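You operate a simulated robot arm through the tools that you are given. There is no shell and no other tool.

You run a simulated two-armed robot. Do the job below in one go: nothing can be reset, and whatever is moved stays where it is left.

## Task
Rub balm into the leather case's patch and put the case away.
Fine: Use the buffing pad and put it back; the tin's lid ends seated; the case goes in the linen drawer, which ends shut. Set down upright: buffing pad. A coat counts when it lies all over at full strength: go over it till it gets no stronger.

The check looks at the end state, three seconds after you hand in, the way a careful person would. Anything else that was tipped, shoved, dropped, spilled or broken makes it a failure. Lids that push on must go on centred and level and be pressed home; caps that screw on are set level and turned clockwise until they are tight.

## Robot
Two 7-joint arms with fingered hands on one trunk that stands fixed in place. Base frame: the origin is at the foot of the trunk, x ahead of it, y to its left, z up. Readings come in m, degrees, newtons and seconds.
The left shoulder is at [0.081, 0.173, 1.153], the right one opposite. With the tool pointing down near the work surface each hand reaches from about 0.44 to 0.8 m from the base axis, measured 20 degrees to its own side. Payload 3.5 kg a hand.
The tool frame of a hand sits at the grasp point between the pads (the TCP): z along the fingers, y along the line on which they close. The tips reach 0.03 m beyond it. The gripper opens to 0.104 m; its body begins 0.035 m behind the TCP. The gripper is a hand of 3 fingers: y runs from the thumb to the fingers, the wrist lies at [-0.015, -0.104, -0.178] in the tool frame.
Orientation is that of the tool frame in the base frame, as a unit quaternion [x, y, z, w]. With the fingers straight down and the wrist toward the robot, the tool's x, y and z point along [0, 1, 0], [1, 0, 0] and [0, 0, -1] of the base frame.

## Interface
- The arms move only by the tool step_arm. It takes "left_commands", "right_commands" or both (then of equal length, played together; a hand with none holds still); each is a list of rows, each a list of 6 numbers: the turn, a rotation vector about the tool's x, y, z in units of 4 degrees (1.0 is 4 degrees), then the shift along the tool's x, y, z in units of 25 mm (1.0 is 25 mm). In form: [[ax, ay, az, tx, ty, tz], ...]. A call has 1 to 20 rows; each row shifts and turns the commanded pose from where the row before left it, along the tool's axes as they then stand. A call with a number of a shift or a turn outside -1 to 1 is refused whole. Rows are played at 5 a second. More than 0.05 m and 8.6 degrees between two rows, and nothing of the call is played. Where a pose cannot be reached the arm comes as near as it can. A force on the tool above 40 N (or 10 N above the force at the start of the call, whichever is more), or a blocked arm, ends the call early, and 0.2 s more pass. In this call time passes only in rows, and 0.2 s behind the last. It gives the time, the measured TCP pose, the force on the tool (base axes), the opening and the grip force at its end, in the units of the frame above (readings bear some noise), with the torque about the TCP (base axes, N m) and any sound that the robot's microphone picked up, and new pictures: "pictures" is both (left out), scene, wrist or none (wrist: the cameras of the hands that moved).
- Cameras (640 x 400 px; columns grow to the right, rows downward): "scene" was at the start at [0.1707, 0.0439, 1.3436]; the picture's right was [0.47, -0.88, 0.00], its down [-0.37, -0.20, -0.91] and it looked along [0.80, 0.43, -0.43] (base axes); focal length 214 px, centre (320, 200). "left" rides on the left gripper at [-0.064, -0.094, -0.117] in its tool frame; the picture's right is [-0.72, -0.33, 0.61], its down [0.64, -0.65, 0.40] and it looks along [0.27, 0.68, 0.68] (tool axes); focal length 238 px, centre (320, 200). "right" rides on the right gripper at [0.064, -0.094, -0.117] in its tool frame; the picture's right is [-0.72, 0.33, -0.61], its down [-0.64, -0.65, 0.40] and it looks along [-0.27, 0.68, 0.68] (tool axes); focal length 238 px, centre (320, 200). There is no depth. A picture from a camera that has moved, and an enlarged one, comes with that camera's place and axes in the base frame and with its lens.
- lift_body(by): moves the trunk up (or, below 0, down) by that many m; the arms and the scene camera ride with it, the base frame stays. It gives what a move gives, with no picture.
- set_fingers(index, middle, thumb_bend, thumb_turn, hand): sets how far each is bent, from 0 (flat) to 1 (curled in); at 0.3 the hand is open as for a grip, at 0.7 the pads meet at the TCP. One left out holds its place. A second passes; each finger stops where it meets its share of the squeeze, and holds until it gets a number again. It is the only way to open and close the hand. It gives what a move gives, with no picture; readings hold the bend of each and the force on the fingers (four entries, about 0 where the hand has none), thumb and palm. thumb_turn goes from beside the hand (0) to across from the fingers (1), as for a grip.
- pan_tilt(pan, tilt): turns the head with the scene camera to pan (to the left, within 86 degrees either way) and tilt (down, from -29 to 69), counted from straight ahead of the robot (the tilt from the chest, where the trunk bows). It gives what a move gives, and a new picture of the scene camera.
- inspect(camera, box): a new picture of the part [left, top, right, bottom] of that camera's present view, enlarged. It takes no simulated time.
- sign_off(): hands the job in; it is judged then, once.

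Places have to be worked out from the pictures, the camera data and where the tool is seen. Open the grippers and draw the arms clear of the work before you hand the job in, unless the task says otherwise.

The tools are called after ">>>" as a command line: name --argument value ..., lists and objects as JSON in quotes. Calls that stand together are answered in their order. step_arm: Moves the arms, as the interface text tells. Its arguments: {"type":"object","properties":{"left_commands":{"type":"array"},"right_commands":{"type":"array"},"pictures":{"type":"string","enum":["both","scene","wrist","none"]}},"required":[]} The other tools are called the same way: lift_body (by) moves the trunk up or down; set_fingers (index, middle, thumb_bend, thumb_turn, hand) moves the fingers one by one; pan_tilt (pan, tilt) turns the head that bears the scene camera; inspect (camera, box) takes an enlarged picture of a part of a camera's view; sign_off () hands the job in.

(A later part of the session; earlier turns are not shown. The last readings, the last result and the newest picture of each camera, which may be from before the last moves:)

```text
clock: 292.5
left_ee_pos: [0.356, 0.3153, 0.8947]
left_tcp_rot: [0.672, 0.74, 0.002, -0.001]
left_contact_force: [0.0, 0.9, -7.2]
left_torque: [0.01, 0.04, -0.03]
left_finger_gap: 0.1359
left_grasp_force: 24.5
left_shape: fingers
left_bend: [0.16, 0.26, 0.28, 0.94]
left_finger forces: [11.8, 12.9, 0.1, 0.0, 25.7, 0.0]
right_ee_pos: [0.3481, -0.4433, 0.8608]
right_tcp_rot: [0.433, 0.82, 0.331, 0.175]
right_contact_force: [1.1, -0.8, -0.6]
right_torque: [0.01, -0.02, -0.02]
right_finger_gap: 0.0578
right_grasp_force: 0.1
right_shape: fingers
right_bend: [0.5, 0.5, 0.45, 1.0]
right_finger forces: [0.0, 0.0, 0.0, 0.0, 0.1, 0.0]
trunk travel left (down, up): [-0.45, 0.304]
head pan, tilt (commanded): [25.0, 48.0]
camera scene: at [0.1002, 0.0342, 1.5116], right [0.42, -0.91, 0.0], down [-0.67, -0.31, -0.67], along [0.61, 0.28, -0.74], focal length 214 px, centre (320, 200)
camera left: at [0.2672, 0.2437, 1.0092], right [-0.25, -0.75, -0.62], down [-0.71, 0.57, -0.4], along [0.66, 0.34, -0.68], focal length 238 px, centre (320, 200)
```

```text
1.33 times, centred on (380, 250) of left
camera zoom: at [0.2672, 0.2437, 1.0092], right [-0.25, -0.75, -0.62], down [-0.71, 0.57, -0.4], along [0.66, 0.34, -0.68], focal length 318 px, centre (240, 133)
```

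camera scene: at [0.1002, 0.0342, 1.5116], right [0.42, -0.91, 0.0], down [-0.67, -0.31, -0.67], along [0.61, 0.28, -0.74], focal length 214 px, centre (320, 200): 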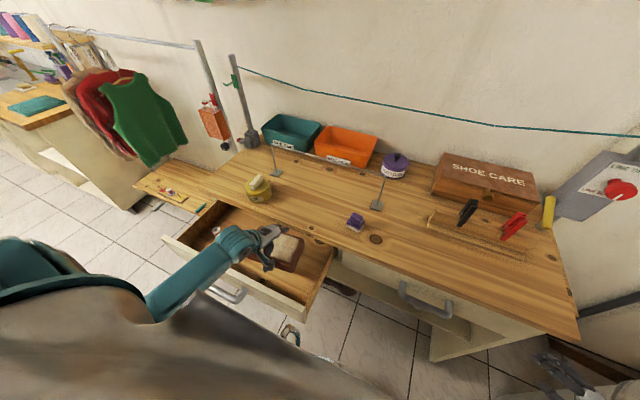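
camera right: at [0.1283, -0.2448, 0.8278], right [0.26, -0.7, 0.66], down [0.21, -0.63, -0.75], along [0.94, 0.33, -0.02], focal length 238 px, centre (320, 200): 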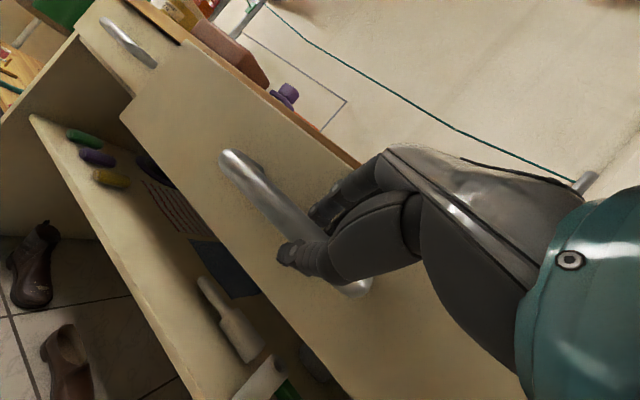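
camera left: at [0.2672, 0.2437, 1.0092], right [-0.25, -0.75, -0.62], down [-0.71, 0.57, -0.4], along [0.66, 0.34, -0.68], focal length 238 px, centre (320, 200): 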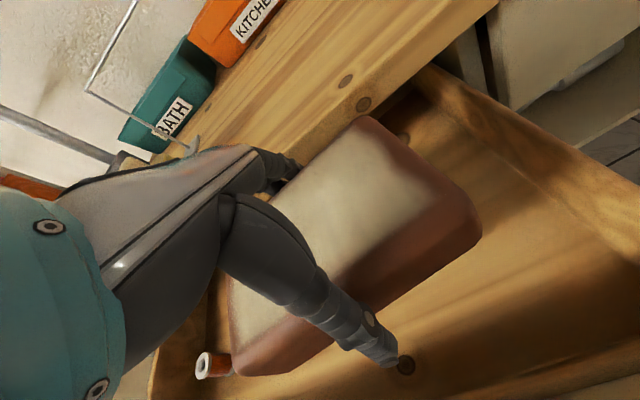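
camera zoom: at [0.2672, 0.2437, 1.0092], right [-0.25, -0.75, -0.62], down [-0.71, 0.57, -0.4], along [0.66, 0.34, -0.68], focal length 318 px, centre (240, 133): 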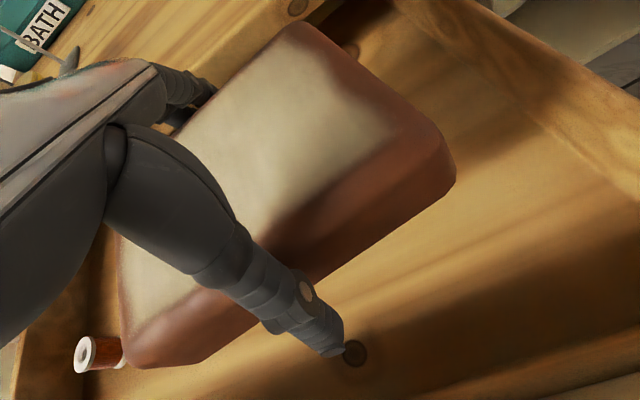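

Clearances look fine. Lowering further toward the drawer floor, then slowly for contact.

>>> step_arm --left_commands '[[0, 0, 0, 0, 0, 0.7], [0, 0, 0, 0, 0, 0.7], [0, 0, 0, 0, 0, 0.7], [0, 0, 0, 0, 0, 0.6], [0, 0, 0, 0, 0, 0]]' --pictures "none"

>>> inspect --camera "scene" --box '[190, 190, 350, 310]'

>>> inspect --camera "left" --box '[160, 100, 560, 400]'

```text
clock: 293.7
left_ee_pos: [0.3539, 0.3169, 0.8273]
left_tcp_rot: [0.671, 0.741, 0.001, 0.0]
left_contact_force: [0.1, 0.2, -6.5]
left_torque: [0.02, 0.03, 0.04]
left_finger_gap: 0.1356
left_grasp_force: 24.5
left_shape: fingers
left_bend: [0.16, 0.26, 0.28, 0.94]
left_finger forces: [11.7, 12.8, 0.0, 0.1, 25.2, 0.0]
right_ee_pos: [0.3468, -0.4421, 0.8616]
right_tcp_rot: [0.432, 0.82, 0.332, 0.174]
right_contact_force: [-0.2, 1.0, -1.0]
right_torque: [0.0, 0.01, 0.02]
right_finger_gap: 0.0578
right_grasp_force: 0.1
right_shape: fingers
right_bend: [0.5, 0.5, 0.45, 1.0]
right_finger forces: [0.0, 0.0, 0.0, 0.0, 0.1, 0.1]
trunk travel left (down, up): [-0.45, 0.304]
head pan, tilt (commanded): [25.0, 48.0]
```

```text
3.33 times, centred on (270, 250) of scene
camera zoom: at [0.1002, 0.0342, 1.5116], right [0.42, -0.91, 0.0], down [-0.67, -0.31, -0.67], along [0.61, 0.28, -0.74], focal length 715 px, centre (487, 33)
```

zoom: 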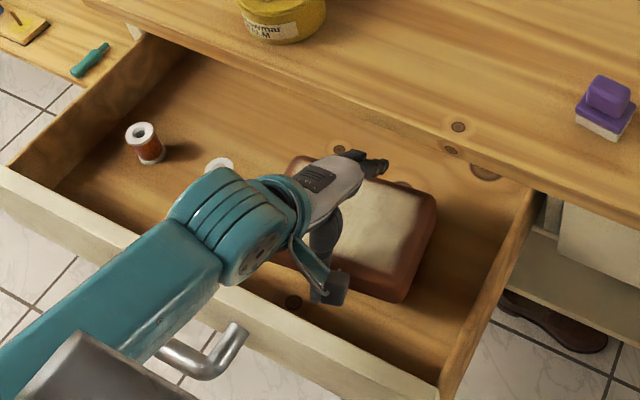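

```text
1.33 times, centred on (360, 250) of left
camera zoom: at [0.2661, 0.2443, 0.9432], right [-0.25, -0.75, -0.62], down [-0.71, 0.57, -0.4], along [0.66, 0.34, -0.68], focal length 318 px, centre (267, 133)
```

zoom: 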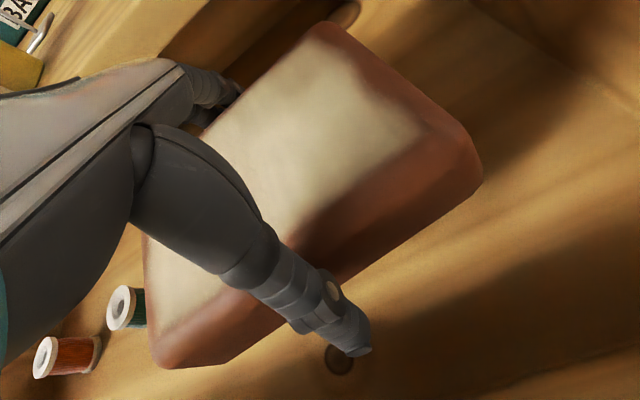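

The teal reel is close to the case's left end, so I'll shift the case 3 cm to the right before the final lowering.

>>> step_arm --left_commands '[[0, 0, 0, -0.6, -0.05, 0], [0, 0, 0, -0.6, -0.05, 0], [0, 0, 0, 0, 0, 0.5], [0, 0, 0, 0, 0, 0.4], [0, 0, 0, 0, 0, 0.2], [0, 0, 0, 0, 0, 0]]' --pictures "none"

>>> inspect --camera "scene" --box '[190, 190, 350, 310]'

>>> inspect --camera "left" --box '[160, 100, 560, 400]'

```text
clock: 295.1
left_ee_pos: [0.3563, 0.2847, 0.8]
left_tcp_rot: [0.671, 0.742, 0.001, 0.0]
left_contact_force: [0.1, 0.2, -7.9]
left_torque: [0.0, 0.03, 0.02]
left_finger_gap: 0.1354
left_grasp_force: 24.3
left_shape: fingers
left_bend: [0.16, 0.26, 0.28, 0.93]
left_finger forces: [11.4, 12.6, 0.1, 0.0, 24.5, 0.0]
right_ee_pos: [0.3475, -0.4425, 0.8622]
right_tcp_rot: [0.433, 0.819, 0.332, 0.176]
right_contact_force: [-0.3, 0.2, 0.2]
right_torque: [-0.01, 0.02, 0.0]
right_finger_gap: 0.0577
right_grasp_force: 0.0
right_shape: fingers
right_bend: [0.5, 0.5, 0.45, 1.0]
right_finger forces: [0.0, 0.0, 0.0, 0.0, 0.0, 0.0]
trunk travel left (down, up): [-0.45, 0.304]
head pan, tilt (commanded): [25.0, 48.0]
```

```text
3.33 times, centred on (270, 250) of scene
camera zoom: at [0.1002, 0.0341, 1.5116], right [0.42, -0.91, 0.0], down [-0.67, -0.31, -0.67], along [0.61, 0.28, -0.74], focal length 715 px, centre (487, 33)
```

zoom: 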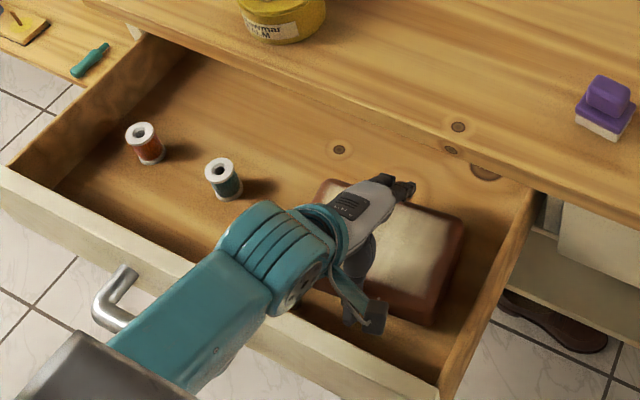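

```text
1.33 times, centred on (360, 250) of left
camera zoom: at [0.2679, 0.2125, 0.9139], right [-0.25, -0.75, -0.62], down [-0.71, 0.57, -0.4], along [0.66, 0.34, -0.68], focal length 318 px, centre (267, 133)
```

zoom: 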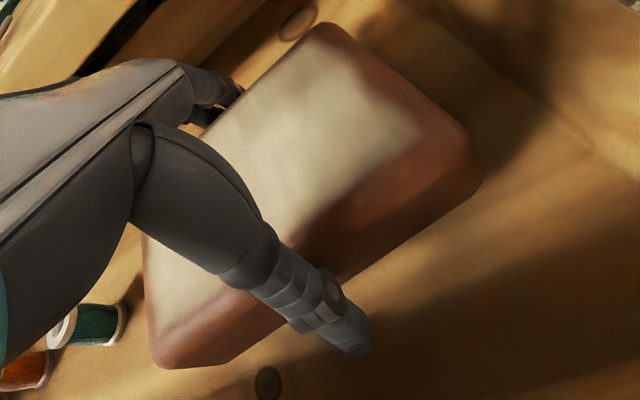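

Good clearance all round. Lowering the last couple of centimetres slowly until the weight comes off the hand.

>>> step_arm --left_commands '[[0, 0, 0, 0, 0, 0.15], [0, 0, 0, 0, 0, 0.15], [0, 0, 0, 0, 0, 0.1]]' --pictures "none"

```text
clock: 295.9
left_ee_pos: [0.3567, 0.2884, 0.7891]
left_tcp_rot: [0.671, 0.741, 0.002, 0.0]
left_contact_force: [-0.3, -1.1, -6.4]
left_torque: [0.0, 0.02, -0.02]
left_finger_gap: 0.1351
left_grasp_force: 24.1
left_shape: fingers
left_bend: [0.16, 0.26, 0.28, 0.93]
left_finger forces: [11.3, 12.6, 0.0, 0.0, 24.4, 0.0]
right_ee_pos: [0.3485, -0.4428, 0.8614]
right_tcp_rot: [0.433, 0.82, 0.331, 0.175]
right_contact_force: [-0.2, -0.7, 0.2]
right_torque: [-0.04, 0.01, -0.02]
right_finger_gap: 0.0578
right_grasp_force: 0.1
right_shape: fingers
right_bend: [0.5, 0.5, 0.45, 1.0]
right_finger forces: [0.0, 0.0, 0.0, 0.0, 0.0, 0.1]
trunk travel left (down, up): [-0.45, 0.304]
head pan, tilt (commanded): [25.0, 48.0]
```

Not touching yet. A few more millimetres.

>>> step_arm --left_commands '[[0, 0, 0, 0, 0, 0.1], [0, 0, 0, 0, 0, 0.1], [0, 0, 0, 0, 0, 0.1]]' --pictures "none"

>>> inspect --camera "left" --box '[160, 100, 560, 400]'

```text
clock: 296.7
left_ee_pos: [0.3573, 0.2876, 0.7841]
left_tcp_rot: [0.671, 0.741, 0.003, 0.002]
left_contact_force: [0.0, 1.8, 10.2]
left_torque: [-0.12, -0.18, -0.01]
left_finger_gap: 0.1358
left_grasp_force: 28.6
left_shape: fingers
left_bend: [0.16, 0.26, 0.28, 0.93]
left_finger forces: [15.1, 13.0, 0.0, 0.1, 28.3, 0.1]
right_ee_pos: [0.3459, -0.4431, 0.8616]
right_tcp_rot: [0.432, 0.82, 0.332, 0.175]
right_contact_force: [0.6, -0.1, 0.4]
right_torque: [0.0, 0.0, 0.01]
right_finger_gap: 0.0578
right_grasp_force: 0.1
right_shape: fingers
right_bend: [0.5, 0.5, 0.45, 1.0]
right_finger forces: [0.1, 0.0, 0.1, 0.0, 0.1, 0.0]
trunk travel left (down, up): [-0.45, 0.304]
head pan, tilt (commanded): [25.0, 48.0]
```

```text
1.33 times, centred on (360, 250) of left
camera zoom: at [0.2681, 0.2143, 0.8989], right [-0.25, -0.75, -0.62], down [-0.71, 0.57, -0.41], along [0.66, 0.34, -0.67], focal length 318 px, centre (267, 133)
```

zoom: 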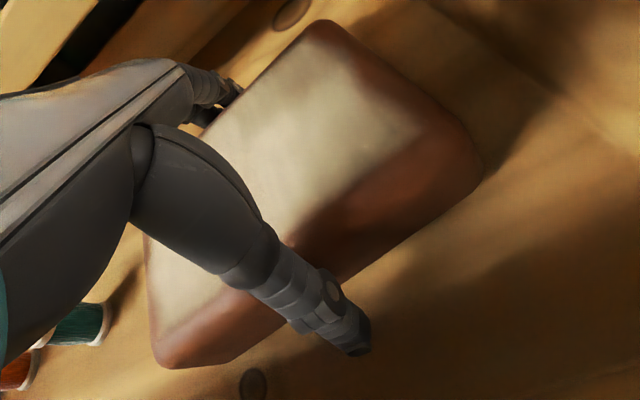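

The case is resting on the drawer floor (10 N). I'll open the fingers moderately to release it.

>>> set_fingers --hand "left" --index 0.06 --middle 0.12 --thumb_bend 0.08

>>> inspect --camera "left" --box '[160, 100, 560, 400]'

>>> inspect --camera "scene" --box '[190, 190, 350, 310]'

```text
clock: 297.7
left_ee_pos: [0.3545, 0.2864, 0.7824]
left_tcp_rot: [0.67, 0.742, 0.002, 0.0]
left_contact_force: [-0.5, 0.1, 0.2]
left_torque: [0.0, 0.01, -0.01]
left_finger_gap: 0.1515
left_grasp_force: 0.1
left_shape: fingers
left_bend: [0.06, 0.12, 0.08, 0.95]
left_finger forces: [0.1, 0.1, 0.0, 0.1, 0.0, 0.0]
right_ee_pos: [0.3473, -0.4429, 0.8607]
right_tcp_rot: [0.433, 0.82, 0.332, 0.175]
right_contact_force: [-0.1, -0.4, -0.8]
right_torque: [0.02, -0.01, -0.01]
right_finger_gap: 0.0578
right_grasp_force: 0.1
right_shape: fingers
right_bend: [0.5, 0.5, 0.45, 1.0]
right_finger forces: [0.1, 0.0, 0.0, 0.0, 0.0, 0.0]
trunk travel left (down, up): [-0.45, 0.304]
head pan, tilt (commanded): [25.0, 48.0]
```

```text
1.33 times, centred on (360, 250) of left
camera zoom: at [0.2672, 0.2142, 0.8973], right [-0.25, -0.75, -0.62], down [-0.71, 0.57, -0.4], along [0.66, 0.34, -0.68], focal length 318 px, centre (267, 133)
```

zoom: 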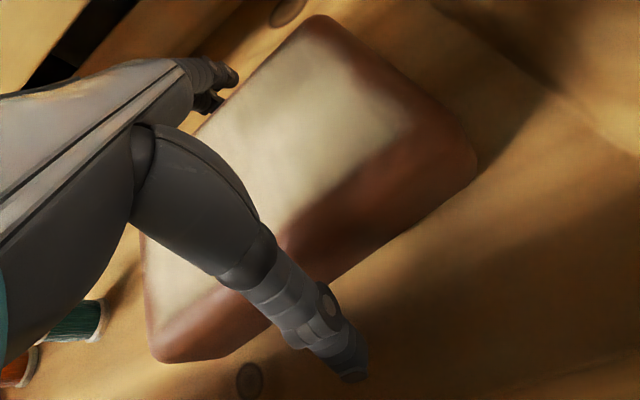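

```text
3.33 times, centred on (270, 250) of scene
camera zoom: at [0.0997, 0.0337, 1.5116], right [0.42, -0.91, 0.0], down [-0.67, -0.31, -0.67], along [0.61, 0.28, -0.74], focal length 715 px, centre (487, 33)
```

zoom: 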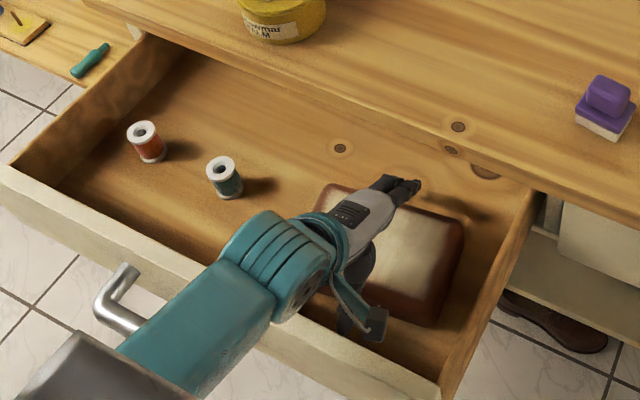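

The case sits free in the drawer. Raising the hand straight up, easing slightly toward the robot to clear the bench edge.

>>> step_arm --left_commands '[[0, 0, 0, 0, -0.15, -0.2], [0, 0, 0, 0, 0, -0.5], [0, 0, 0, 0, 0, -0.7], [0, 0, 0, 0, 0, -0.8], [0, 0, 0, 0, 0, -0.8], [0, 0, 0, 0, 0, -0.8], [0, 0, 0, 0, 0, -0.8], [0, 0, 0, 0, 0, -0.8]]' --pictures "both"

>>> inspect --camera "scene" --box '[190, 190, 350, 310]'

```text
clock: 299.5
left_ee_pos: [0.3507, 0.2855, 0.9182]
left_tcp_rot: [0.671, 0.741, 0.0, -0.001]
left_contact_force: [0.3, 0.1, -0.2]
left_torque: [0.01, 0.02, -0.01]
left_finger_gap: 0.1515
left_grasp_force: 0.0
left_shape: fingers
left_bend: [0.06, 0.12, 0.08, 0.95]
left_finger forces: [0.1, 0.0, 0.1, 0.0, 0.0, 0.0]
right_ee_pos: [0.3465, -0.4419, 0.8614]
right_tcp_rot: [0.433, 0.82, 0.332, 0.175]
right_contact_force: [-0.5, -0.8, 0.1]
right_torque: [-0.01, 0.0, 0.01]
right_finger_gap: 0.0579
right_grasp_force: 0.1
right_shape: fingers
right_bend: [0.5, 0.5, 0.45, 1.0]
right_finger forces: [0.0, 0.1, 0.0, 0.0, 0.0, 0.1]
trunk travel left (down, up): [-0.45, 0.304]
head pan, tilt (commanded): [25.0, 48.0]
camera scene: at [0.0997, 0.0337, 1.5116], right [0.42, -0.91, 0.0], down [-0.67, -0.31, -0.67], along [0.61, 0.28, -0.74], focal length 214 px, centre (320, 200)
camera left: at [0.263, 0.2137, 1.034], right [-0.25, -0.75, -0.62], down [-0.71, 0.57, -0.4], along [0.66, 0.34, -0.68], focal length 238 px, centre (320, 200)
```

scene: 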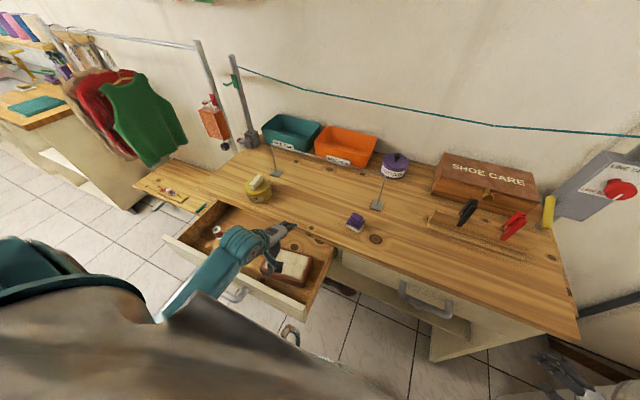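
left: 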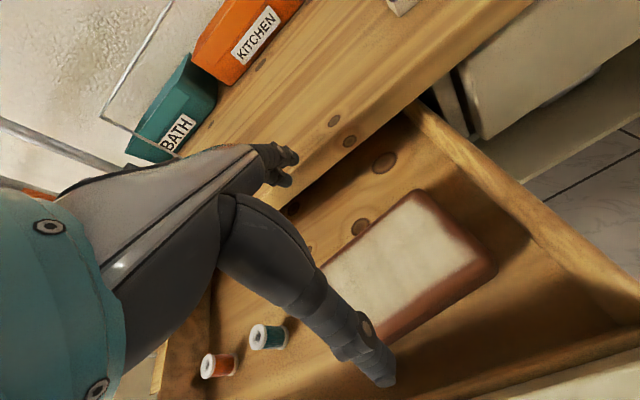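

```text
3.33 times, centred on (270, 250) of scene
camera zoom: at [0.0997, 0.0337, 1.5116], right [0.42, -0.91, 0.0], down [-0.67, -0.31, -0.67], along [0.61, 0.28, -0.74], focal length 715 px, centre (487, 33)
```

zoom: 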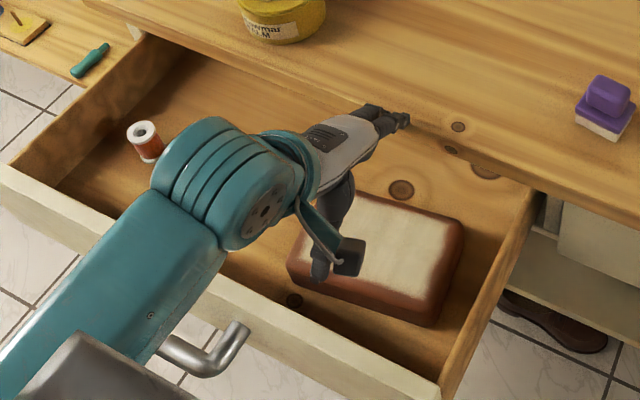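

The case lies flat, coat up, in the drawer, and both reels are upright. To close, I'll raise the hand, make a fist, go over in front of the handle bar and push it. First up and fist.

>>> step_arm --left_commands '[[0, 0, 0, 0, 0, -0.8], [0, 0, 0, 0, 0, -0.8], [0, 0, 0, 0, 0, -0.8], [0, 0, 0, 0, 0, -0.8]]' --pictures "none"

>>> set_fingers --hand "left" --index 0.7 --middle 0.7 --thumb_bend 0.7

>>> step_arm --left_commands '[[0, 0, 0, 0.88, -0.4, 0], [0, 0, 0, 0.88, -0.4, 0], [0, 0, 0, 0.88, -0.4, 0], [0, 0, 0, 0.88, -0.5, 0], [0, 0, 0, 0.88, -0.5, 0], [0, 0, 0, 0.88, -0.5, 0], [0, 0, 0, 0.88, -0.5, 0]]' --pictures "scene"

```text
clock: 300.5
left_ee_pos: [0.3536, 0.2851, 0.9989]
left_tcp_rot: [0.671, 0.741, 0.003, 0.0]
left_contact_force: [0.8, -0.4, 0.2]
left_torque: [0.0, 0.03, -0.04]
left_finger_gap: 0.1517
left_grasp_force: 0.1
left_shape: fingers
left_bend: [0.06, 0.12, 0.08, 0.95]
left_finger forces: [0.1, 0.0, 0.0, 0.0, 0.0, 0.0]
right_ee_pos: [0.3464, -0.4438, 0.8619]
right_tcp_rot: [0.434, 0.82, 0.331, 0.174]
right_contact_force: [-0.8, 0.1, 0.1]
right_torque: [0.04, 0.04, 0.04]
right_finger_gap: 0.058
right_grasp_force: 0.0
right_shape: fingers
right_bend: [0.5, 0.5, 0.45, 1.0]
right_finger forces: [0.1, 0.0, 0.1, 0.1, 0.0, 0.0]
trunk travel left (down, up): [-0.45, 0.304]
head pan, tilt (commanded): [25.0, 48.0]
```

```text
clock: 301.5
left_ee_pos: [0.3525, 0.2847, 0.9979]
left_tcp_rot: [0.671, 0.741, 0.002, 0.0]
left_contact_force: [0.3, 0.0, 0.3]
left_torque: [0.01, 0.0, -0.01]
left_finger_gap: 0.0023
left_grasp_force: 0.1
left_shape: fingers
left_bend: [0.7, 0.7, 0.7, 0.95]
left_finger forces: [0.0, 0.1, 0.0, 0.0, 0.1, 0.0]
right_ee_pos: [0.3467, -0.442, 0.8602]
right_tcp_rot: [0.433, 0.819, 0.332, 0.176]
right_contact_force: [0.7, -0.5, -0.8]
right_torque: [-0.01, -0.01, 0.02]
right_finger_gap: 0.058
right_grasp_force: 0.0
right_shape: fingers
right_bend: [0.5, 0.5, 0.45, 1.0]
right_finger forces: [0.1, 0.0, 0.1, 0.0, 0.0, 0.0]
trunk travel left (down, up): [-0.45, 0.304]
head pan, tilt (commanded): [25.0, 48.0]
```

```text
clock: 303.1
left_ee_pos: [0.2543, 0.4303, 0.9982]
left_tcp_rot: [0.672, 0.74, 0.002, 0.002]
left_contact_force: [-0.2, -0.4, -0.5]
left_torque: [0.0, -0.02, 0.0]
left_finger_gap: 0.002
left_grasp_force: 0.0
left_shape: fingers
left_bend: [0.7, 0.7, 0.7, 0.95]
left_finger forces: [0.0, 0.1, 0.0, 0.0, 0.0, 0.0]
right_ee_pos: [0.3463, -0.4419, 0.8618]
right_tcp_rot: [0.432, 0.82, 0.332, 0.175]
right_contact_force: [-0.1, -0.3, 0.0]
right_torque: [0.0, -0.03, 0.03]
right_finger_gap: 0.0577
right_grasp_force: 0.0
right_shape: fingers
right_bend: [0.5, 0.5, 0.45, 1.0]
right_finger forces: [0.0, 0.1, 0.1, 0.0, 0.0, 0.0]
trunk travel left (down, up): [-0.45, 0.304]
head pan, tilt (commanded): [25.0, 48.0]
camera scene: at [0.0993, 0.0339, 1.5117], right [0.42, -0.91, 0.0], down [-0.67, -0.31, -0.67], along [0.61, 0.28, -0.74], focal length 214 px, centre (320, 200)
```

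scene: 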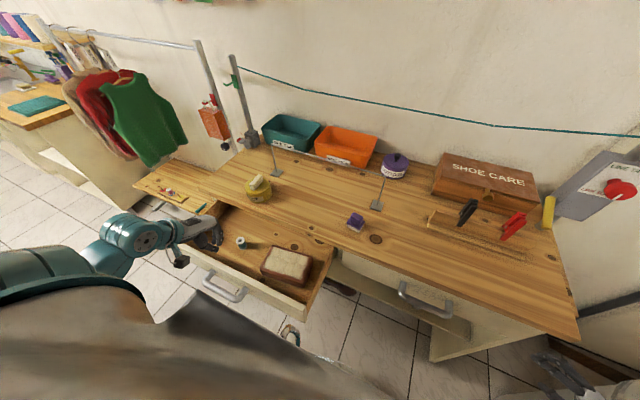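

The hand is above the drawer front. Moving back over the handle to x≈0.13, in front of the bar.

>>> step_arm --left_commands '[[0, 0, 0, 0.08, -0.9, 0], [0, 0, 0, 0.08, -0.9, 0], [0, 0, 0, 0.08, -0.9, 0], [0, 0, 0, 0.08, -0.9, 0], [0, 0, 0, 0.08, -0.9, 0], [0, 0, 0, 0.05, -0.4, 0]]' --pictures "scene"

>>> inspect --camera "scene" --box '[130, 190, 330, 330]'

```text
clock: 304.5
left_ee_pos: [0.1318, 0.4297, 0.9998]
left_tcp_rot: [0.671, 0.741, 0.002, 0.0]
left_contact_force: [0.0, -0.4, -0.1]
left_torque: [0.01, 0.02, 0.02]
left_finger_gap: 0.0021
left_grasp_force: 0.1
left_shape: fingers
left_bend: [0.7, 0.7, 0.7, 0.95]
left_finger forces: [0.1, 0.0, 0.0, 0.1, 0.0, 0.1]
right_ee_pos: [0.3463, -0.4422, 0.8608]
right_tcp_rot: [0.433, 0.82, 0.332, 0.175]
right_contact_force: [-1.0, 0.3, -0.8]
right_torque: [0.02, 0.01, 0.04]
right_finger_gap: 0.0578
right_grasp_force: 0.1
right_shape: fingers
right_bend: [0.5, 0.5, 0.45, 1.0]
right_finger forces: [0.0, 0.1, 0.0, 0.0, 0.0, 0.0]
trunk travel left (down, up): [-0.45, 0.304]
head pan, tilt (commanded): [25.0, 48.0]
camera scene: at [0.0998, 0.0338, 1.5116], right [0.42, -0.91, 0.0], down [-0.67, -0.31, -0.67], along [0.61, 0.28, -0.74], focal length 214 px, centre (320, 200)
```

scene: 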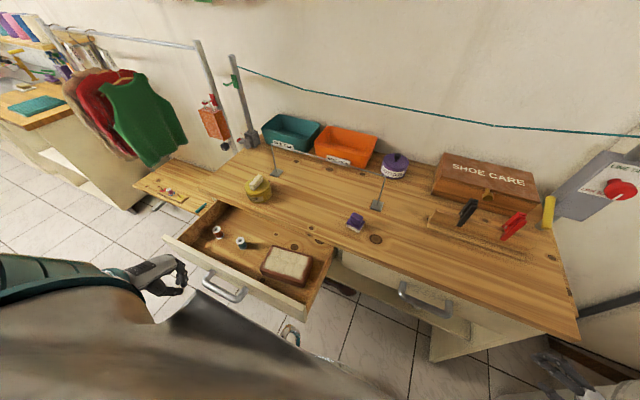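

```text
2.86 times, centred on (230, 260) of scene
camera zoom: at [0.0998, 0.0338, 1.5116], right [0.42, -0.91, 0.0], down [-0.67, -0.31, -0.67], along [0.61, 0.28, -0.74], focal length 613 px, centre (577, 29)
```

zoom: 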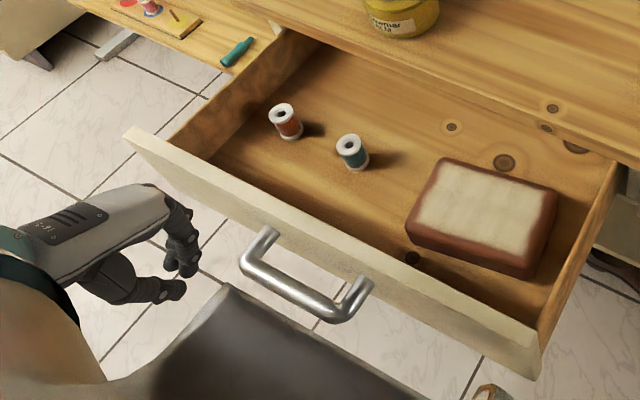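

Everything in the drawer is in place and the way is clear. I'll ease back a touch more and lower the fist to handle height.

>>> step_arm --left_commands '[[0, 0, 0, 0, -0.5, 0.6], [0, 0, 0, 0, 0, 0.9], [0, 0, 0, 0, 0, 0.9], [0, 0, 0, 0, 0, 0.9], [0, 0, 0, 0, 0, 0.9], [0, 0, 0, 0, 0, 0.9], [0, 0, 0, 0, 0, 0.9], [0, 0, 0, 0, 0, 0.9], [0, 0, 0, 0, 0, 0.4]]' --pictures "scene"

>>> inspect --camera "scene" --box '[130, 190, 330, 330]'

```text
clock: 306.5
left_ee_pos: [0.1234, 0.4278, 0.8152]
left_tcp_rot: [0.671, 0.741, 0.003, 0.001]
left_contact_force: [0.6, -0.8, 1.1]
left_torque: [0.03, -0.01, 0.03]
left_finger_gap: 0.0019
left_grasp_force: 0.1
left_shape: fingers
left_bend: [0.7, 0.7, 0.7, 0.95]
left_finger forces: [0.0, 0.1, 0.0, 0.0, 0.0, 0.0]
right_ee_pos: [0.346, -0.4434, 0.8613]
right_tcp_rot: [0.433, 0.82, 0.332, 0.175]
right_contact_force: [-0.9, 0.0, -0.2]
right_torque: [-0.02, 0.01, -0.02]
right_finger_gap: 0.0578
right_grasp_force: 0.1
right_shape: fingers
right_bend: [0.5, 0.5, 0.45, 1.0]
right_finger forces: [0.0, 0.0, 0.0, 0.1, 0.1, 0.0]
trunk travel left (down, up): [-0.45, 0.304]
head pan, tilt (commanded): [25.0, 48.0]
camera scene: at [0.0998, 0.0337, 1.5116], right [0.42, -0.91, 0.0], down [-0.67, -0.31, -0.67], along [0.61, 0.28, -0.74], focal length 214 px, centre (320, 200)
```

scene: 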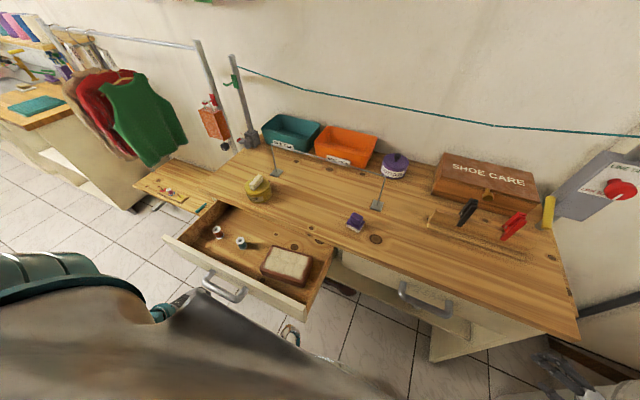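

```text
2.86 times, centred on (230, 260) of scene
camera zoom: at [0.0998, 0.0337, 1.5116], right [0.42, -0.91, 0.0], down [-0.67, -0.31, -0.67], along [0.61, 0.28, -0.74], focal length 613 px, centre (577, 29)
```

zoom: 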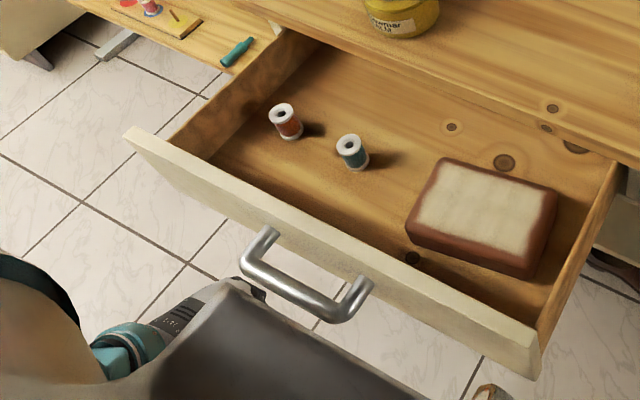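

The fist is in front of the bar. Pushing the drawer in slowly (8 mm per step) so the reels don't tip.

>>> step_arm --left_commands '[[0, 0, 0, -0.03, 0.3, 0], [0, 0, 0, -0.03, 0.3, 0], [0, 0, 0, -0.03, 0.3, 0], [0, 0, 0, -0.03, 0.3, 0], [0, 0, 0, -0.03, 0.32, 0], [0, 0, 0, -0.03, 0.32, 0], [0, 0, 0, -0.03, 0.32, 0], [0, 0, 0, -0.03, 0.32, 0], [0, 0, 0, -0.03, 0.32, 0], [0, 0, 0, -0.03, 0.32, 0], [0, 0, 0, -0.03, 0.32, 0], [0, 0, 0, -0.03, 0.32, 0], [0, 0, 0, -0.03, 0.32, 0], [0, 0, 0, -0.03, 0.32, 0], [0, 0, 0, -0.03, 0.32, 0], [0, 0, 0, -0.03, 0.32, 0]]' --pictures "scene"

>>> inspect --camera "scene" --box '[130, 190, 330, 330]'

```text
clock: 309.9
left_ee_pos: [0.2481, 0.4301, 0.8147]
left_tcp_rot: [0.671, 0.742, 0.001, 0.0]
left_contact_force: [-1.8, -1.1, 0.9]
left_torque: [0.0, -0.02, 0.0]
left_finger_gap: 0.0019
left_grasp_force: 0.3
left_shape: fingers
left_bend: [0.7, 0.7, 0.7, 0.95]
left_finger forces: [0.1, 0.7, 0.0, 0.0, 0.1, 0.1]
right_ee_pos: [0.3467, -0.4422, 0.8618]
right_tcp_rot: [0.433, 0.82, 0.332, 0.175]
right_contact_force: [0.0, 0.6, -1.0]
right_torque: [0.0, 0.02, 0.02]
right_finger_gap: 0.0579
right_grasp_force: 0.1
right_shape: fingers
right_bend: [0.5, 0.5, 0.45, 1.0]
right_finger forces: [0.0, 0.1, 0.0, 0.0, 0.1, 0.0]
trunk travel left (down, up): [-0.45, 0.304]
head pan, tilt (commanded): [25.0, 48.0]
camera scene: at [0.0999, 0.0337, 1.5116], right [0.42, -0.91, 0.0], down [-0.67, -0.31, -0.67], along [0.61, 0.28, -0.74], focal length 214 px, centre (320, 200)
```

scene: 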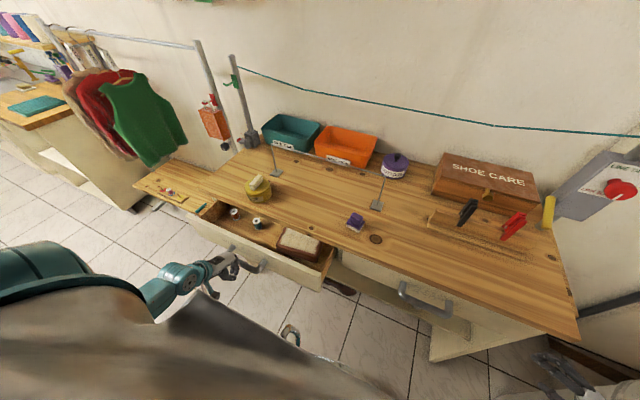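

```text
2.86 times, centred on (230, 260) of scene
camera zoom: at [0.0999, 0.0337, 1.5116], right [0.42, -0.91, 0.0], down [-0.67, -0.31, -0.67], along [0.61, 0.28, -0.74], focal length 613 px, centre (577, 29)
```

zoom: 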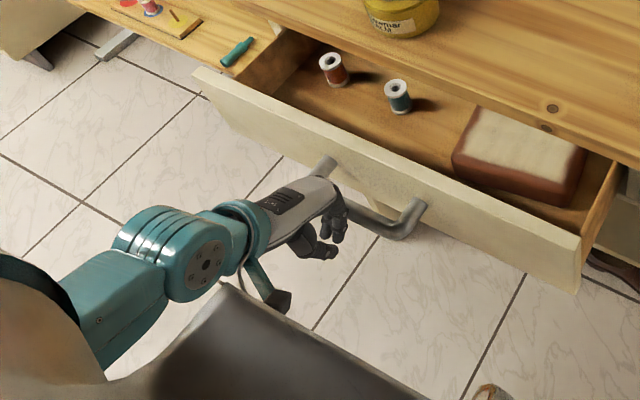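

Closing smoothly with reels and case steady. Continuing to push it shut.

>>> step_arm --left_commands '[[0, 0, 0, -0.03, 0.32, 0], [0, 0, 0, -0.03, 0.32, 0], [0, 0, 0, -0.03, 0.32, 0], [0, 0, 0, -0.03, 0.32, 0], [0, 0, 0, -0.03, 0.32, 0], [0, 0, 0, -0.03, 0.32, 0], [0, 0, 0, -0.03, 0.32, 0], [0, 0, 0, -0.03, 0.32, 0], [0, 0, 0, -0.03, 0.32, 0], [0, 0, 0, -0.03, 0.32, 0], [0, 0, 0, -0.03, 0.32, 0], [0, 0, 0, -0.03, 0.32, 0], [0, 0, 0, -0.03, 0.3, 0], [0, 0, 0, 0, 0, 0]]' --pictures "scene"

>>> inspect --camera "scene" --box '[160, 170, 340, 300]'

```text
clock: 312.9
left_ee_pos: [0.3515, 0.4279, 0.8128]
left_tcp_rot: [0.672, 0.74, 0.002, 0.0]
left_contact_force: [-0.8, -0.1, 0.5]
left_torque: [0.01, -0.04, 0.03]
left_finger_gap: 0.0019
left_grasp_force: 0.0
left_shape: fingers
left_bend: [0.7, 0.7, 0.7, 0.95]
left_finger forces: [0.1, 0.5, 0.0, 0.2, 0.2, 0.0]
right_ee_pos: [0.3467, -0.4432, 0.8607]
right_tcp_rot: [0.433, 0.82, 0.332, 0.175]
right_contact_force: [-0.2, -0.1, 0.1]
right_torque: [0.02, 0.02, -0.02]
right_finger_gap: 0.0577
right_grasp_force: 0.1
right_shape: fingers
right_bend: [0.5, 0.5, 0.45, 1.0]
right_finger forces: [0.0, 0.1, 0.0, 0.1, 0.0, 0.1]
trunk travel left (down, up): [-0.45, 0.304]
head pan, tilt (commanded): [25.0, 48.0]
camera scene: at [0.0996, 0.0337, 1.5116], right [0.42, -0.91, 0.0], down [-0.67, -0.31, -0.67], along [0.61, 0.28, -0.74], focal length 214 px, centre (320, 200)
```

scene: 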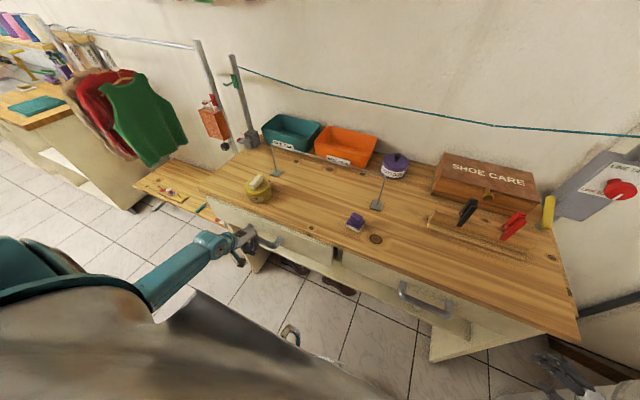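

```text
3.08 times, centred on (250, 235) of scene
camera zoom: at [0.0996, 0.0337, 1.5116], right [0.42, -0.91, 0.0], down [-0.67, -0.31, -0.67], along [0.61, 0.28, -0.74], focal length 660 px, centre (535, 92)
```

zoom: 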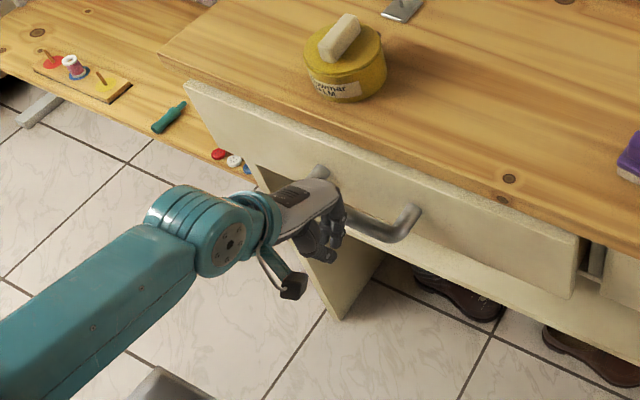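

Almost shut. Pushing the last centimetres until it stops.

>>> step_arm --left_commands '[[0, 0, 0, -0.02, 0.25, 0], [0, 0, 0, -0.02, 0.25, 0], [0, 0, 0, -0.02, 0.2, 0], [0, 0, 0, -0.02, 0.2, 0], [0, 0, 0, 0, 0, 0]]' --pictures "none"

>>> inspect --camera "scene" --box '[180, 180, 340, 290]'

```text
clock: 314.1
left_ee_pos: [0.3726, 0.4284, 0.8153]
left_tcp_rot: [0.672, 0.741, 0.002, 0.0]
left_contact_force: [-1.2, -0.7, 1.1]
left_torque: [-0.03, -0.01, 0.01]
left_finger_gap: 0.0019
left_grasp_force: 0.6
left_shape: fingers
left_bend: [0.7, 0.7, 0.7, 0.95]
left_finger forces: [0.0, 0.8, 0.1, 0.0, 0.0, 0.0]
right_ee_pos: [0.3468, -0.4432, 0.8621]
right_tcp_rot: [0.434, 0.819, 0.331, 0.177]
right_contact_force: [0.4, -0.1, -0.6]
right_torque: [-0.05, -0.01, 0.0]
right_finger_gap: 0.0578
right_grasp_force: 0.0
right_shape: fingers
right_bend: [0.5, 0.5, 0.45, 1.0]
right_finger forces: [0.1, 0.0, 0.0, 0.0, 0.0, 0.0]
trunk travel left (down, up): [-0.45, 0.304]
head pan, tilt (commanded): [25.0, 48.0]
```

```text
3.64 times, centred on (260, 235) of scene
camera zoom: at [0.0996, 0.0337, 1.5116], right [0.42, -0.91, 0.0], down [-0.67, -0.31, -0.67], along [0.61, 0.28, -0.74], focal length 780 px, centre (538, 73)
```

zoom: 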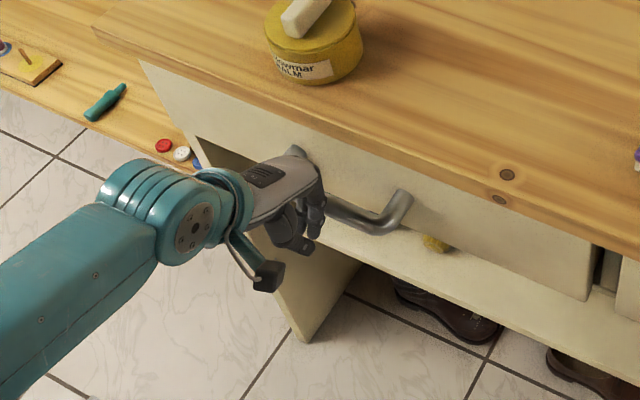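

A few more small pushes; I'm waiting for the end-stop force.

>>> step_arm --left_commands '[[0, 0, 0, -0.02, 0.16, 0], [0, 0, 0, -0.02, 0.16, 0], [0, 0, 0, -0.02, 0.16, 0], [0, 0, 0, 0, 0, 0]]' --pictures "none"

>>> inspect --camera "scene" --box '[180, 180, 340, 290]'

```text
clock: 315.1
left_ee_pos: [0.385, 0.4304, 0.815]
left_tcp_rot: [0.671, 0.742, 0.003, 0.0]
left_contact_force: [-10.0, 0.5, 9.5]
left_torque: [0.12, -0.15, 0.18]
left_finger_gap: 0.0017
left_grasp_force: 7.0
left_shape: fingers
left_bend: [0.7, 0.71, 0.7, 0.95]
left_finger forces: [0.4, 13.0, 0.0, 0.0, 0.0, 0.0]
right_ee_pos: [0.3455, -0.4431, 0.8617]
right_tcp_rot: [0.433, 0.82, 0.332, 0.175]
right_contact_force: [-0.3, 0.5, 0.3]
right_torque: [-0.02, 0.0, 0.01]
right_finger_gap: 0.058
right_grasp_force: 0.0
right_shape: fingers
right_bend: [0.5, 0.5, 0.45, 1.0]
right_finger forces: [0.0, 0.0, 0.0, 0.1, 0.1, 0.1]
trunk travel left (down, up): [-0.45, 0.304]
head pan, tilt (commanded): [25.0, 48.0]
```

```text
3.64 times, centred on (260, 235) of scene
camera zoom: at [0.098, 0.0331, 1.5118], right [0.42, -0.91, 0.0], down [-0.67, -0.31, -0.67], along [0.61, 0.28, -0.74], focal length 780 px, centre (538, 73)
```

zoom: 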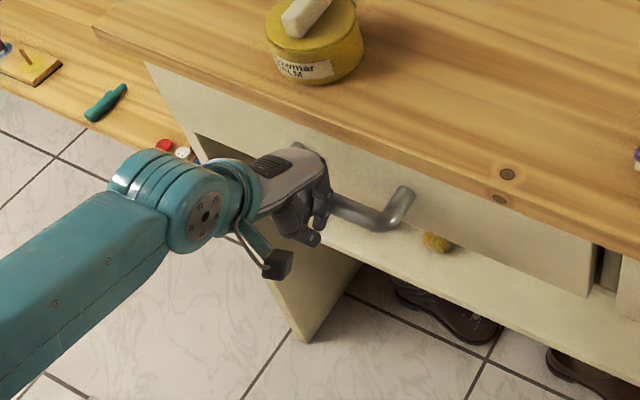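

It stopped with 10 N. I'll push a little harder to be sure it's fully home, then compare with the neighbouring closed drawer.

>>> step_arm --left_commands '[[0, 0, 0, 0, 0.12, 0], [0, 0, 0, 0, 0.08, 0], [0, 0, 0, 0, 0, 0]]' --pictures "none"

>>> inspect --camera "scene" --box '[280, 200, 420, 300]'

```text
clock: 315.9
left_ee_pos: [0.3883, 0.4298, 0.8143]
left_tcp_rot: [0.671, 0.742, 0.002, -0.001]
left_contact_force: [-20.3, 5.1, 11.9]
left_torque: [0.17, -0.14, 0.28]
left_finger_gap: 0.0
left_grasp_force: 11.9
left_shape: fingers
left_bend: [0.7, 0.71, 0.69, 0.95]
left_finger forces: [6.1, 17.9, 0.0, 0.0, 0.1, 0.1]
right_ee_pos: [0.3447, -0.4427, 0.8626]
right_tcp_rot: [0.432, 0.819, 0.333, 0.176]
right_contact_force: [0.5, -1.1, -0.2]
right_torque: [-0.02, -0.02, -0.01]
right_finger_gap: 0.0579
right_grasp_force: 0.1
right_shape: fingers
right_bend: [0.5, 0.5, 0.45, 1.0]
right_finger forces: [0.0, 0.0, 0.0, 0.1, 0.0, 0.0]
trunk travel left (down, up): [-0.45, 0.304]
head pan, tilt (commanded): [25.0, 48.0]
```

```text
4.00 times, centred on (350, 250) of scene
camera zoom: at [0.0964, 0.0334, 1.5119], right [0.42, -0.91, 0.0], down [-0.67, -0.31, -0.67], along [0.61, 0.28, -0.74], focal length 858 px, centre (200, 0)
```

zoom: 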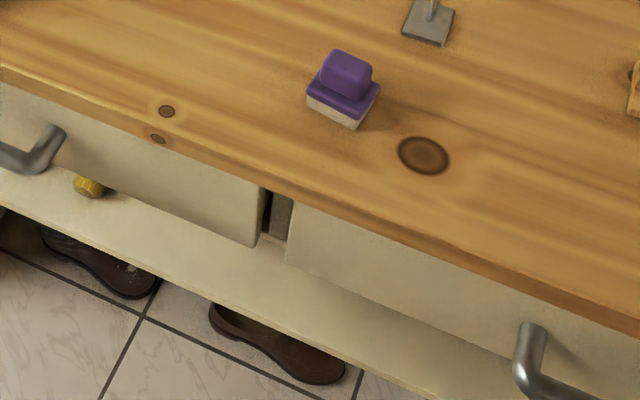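

The drawer is firmly shut and flush with its neighbour. Backing the left hand off, raising it, and opening both hands.

>>> step_arm --left_commands '[[0, 0, 0, 0, -0.5, 0], [0, 0, 0, 0.1, -0.9, 0], [0, 0, 0, 0.1, -0.9, 0], [0, 0, 0, 0.1, -0.6, -0.5], [0, 0, 0, 0.1, 0, -1], [0, 0, 0, 0.1, 0, -1], [0, 0, 0, 0.1, 0, -1], [0, 0, 0, 0.1, 0, -1], [0, 0, 0, 0.1, 0, -1], [0, 0, 0, 0.1, 0, -1], [0, 0, 0, 0.1, 0, -1], [0, 0, 0, 0.1, 0, -1], [0, 0, 0, 0.1, 0, -1], [0, 0, 0, 0.1, 0, -1], [0, 0, 0, 0.1, 0, -1]]' --pictures "scene"

>>> set_fingers --hand "left" --index 0.3 --middle 0.3 --thumb_bend 0.3

>>> set_fingers --hand "right" --index 0.3 --middle 0.3 --thumb_bend 0.3

>>> inspect --camera "scene" --box '[170, 150, 340, 290]'

```text
clock: 319.1
left_ee_pos: [0.3146, 0.4563, 1.1033]
left_tcp_rot: [0.672, 0.741, 0.001, 0.0]
left_contact_force: [-0.8, 0.7, 0.1]
left_torque: [0.04, 0.02, 0.0]
left_finger_gap: 0.0015
left_grasp_force: 0.2
left_shape: fingers
left_bend: [0.7, 0.7, 0.7, 0.95]
left_finger forces: [0.0, 0.0, 0.1, 0.0, 0.0, 0.0]
right_ee_pos: [0.3462, -0.4437, 0.86]
right_tcp_rot: [0.433, 0.82, 0.331, 0.175]
right_contact_force: [0.8, 0.0, -0.2]
right_torque: [-0.01, 0.01, 0.01]
right_finger_gap: 0.058
right_grasp_force: 0.1
right_shape: fingers
right_bend: [0.5, 0.5, 0.45, 1.0]
right_finger forces: [0.0, 0.0, 0.1, 0.0, 0.1, 0.1]
trunk travel left (down, up): [-0.45, 0.304]
head pan, tilt (commanded): [25.0, 48.0]
camera scene: at [0.0998, 0.0337, 1.5116], right [0.42, -0.91, 0.0], down [-0.67, -0.31, -0.67], along [0.61, 0.28, -0.74], focal length 214 px, centre (320, 200)
```

scene: 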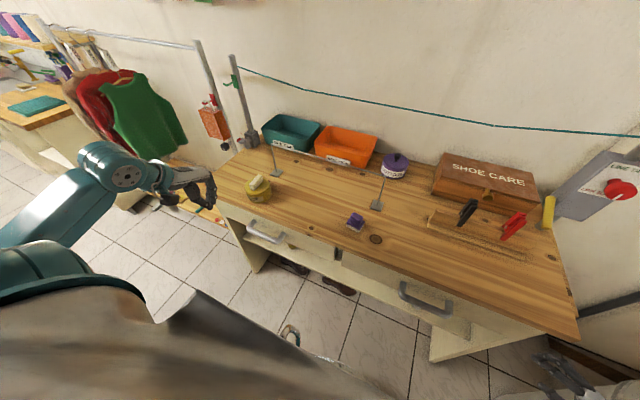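

```text
clock: 320.1
left_ee_pos: [0.3148, 0.4564, 1.1033]
left_tcp_rot: [0.672, 0.74, 0.001, 0.0]
left_contact_force: [0.0, -0.3, 0.1]
left_torque: [-0.04, -0.03, 0.0]
left_finger_gap: 0.103
left_grasp_force: 0.0
left_shape: fingers
left_bend: [0.3, 0.3, 0.3, 0.95]
left_finger forces: [0.1, 0.1, 0.0, 0.0, 0.1, 0.0]
right_ee_pos: [0.3473, -0.443, 0.8612]
right_tcp_rot: [0.433, 0.82, 0.332, 0.176]
right_contact_force: [-0.3, 0.1, -0.3]
right_torque: [0.02, -0.02, -0.01]
right_finger_gap: 0.0577
right_grasp_force: 0.1
right_shape: fingers
right_bend: [0.5, 0.5, 0.45, 1.0]
right_finger forces: [0.0, 0.0, 0.1, 0.0, 0.0, 0.1]
trunk travel left (down, up): [-0.45, 0.304]
head pan, tilt (commanded): [25.0, 48.0]
```

```text
clock: 321.1
left_ee_pos: [0.3137, 0.4569, 1.1046]
left_tcp_rot: [0.671, 0.741, 0.002, 0.001]
left_contact_force: [0.4, 0.4, 0.1]
left_torque: [-0.05, 0.0, 0.0]
left_finger_gap: 0.103
left_grasp_force: 0.0
left_shape: fingers
left_bend: [0.3, 0.3, 0.3, 0.95]
left_finger forces: [0.1, 0.1, 0.0, 0.0, 0.0, 0.1]
right_ee_pos: [0.3471, -0.4429, 0.8617]
right_tcp_rot: [0.433, 0.82, 0.331, 0.174]
right_contact_force: [-0.1, -0.6, -0.3]
right_torque: [-0.02, -0.01, 0.02]
right_finger_gap: 0.1026
right_grasp_force: 0.2
right_shape: fingers
right_bend: [0.3, 0.3, 0.3, 1.0]
right_finger forces: [0.0, 0.1, 0.0, 0.0, 0.0, 0.0]
trunk travel left (down, up): [-0.45, 0.304]
head pan, tilt (commanded): [25.0, 48.0]
```

```text
2.86 times, centred on (255, 220) of scene
camera zoom: at [0.0998, 0.0338, 1.5116], right [0.42, -0.91, 0.0], down [-0.67, -0.31, -0.67], along [0.61, 0.28, -0.74], focal length 613 px, centre (506, 143)
```

zoom: 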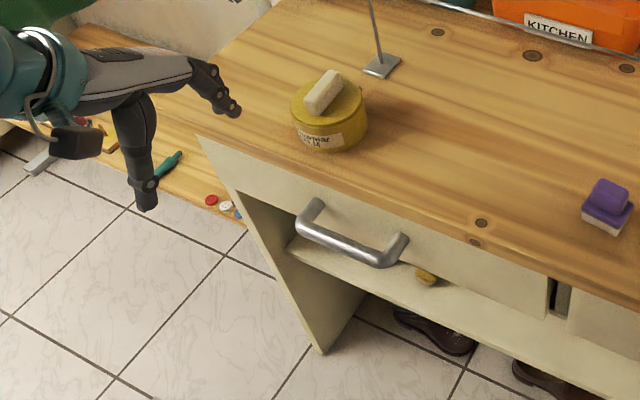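

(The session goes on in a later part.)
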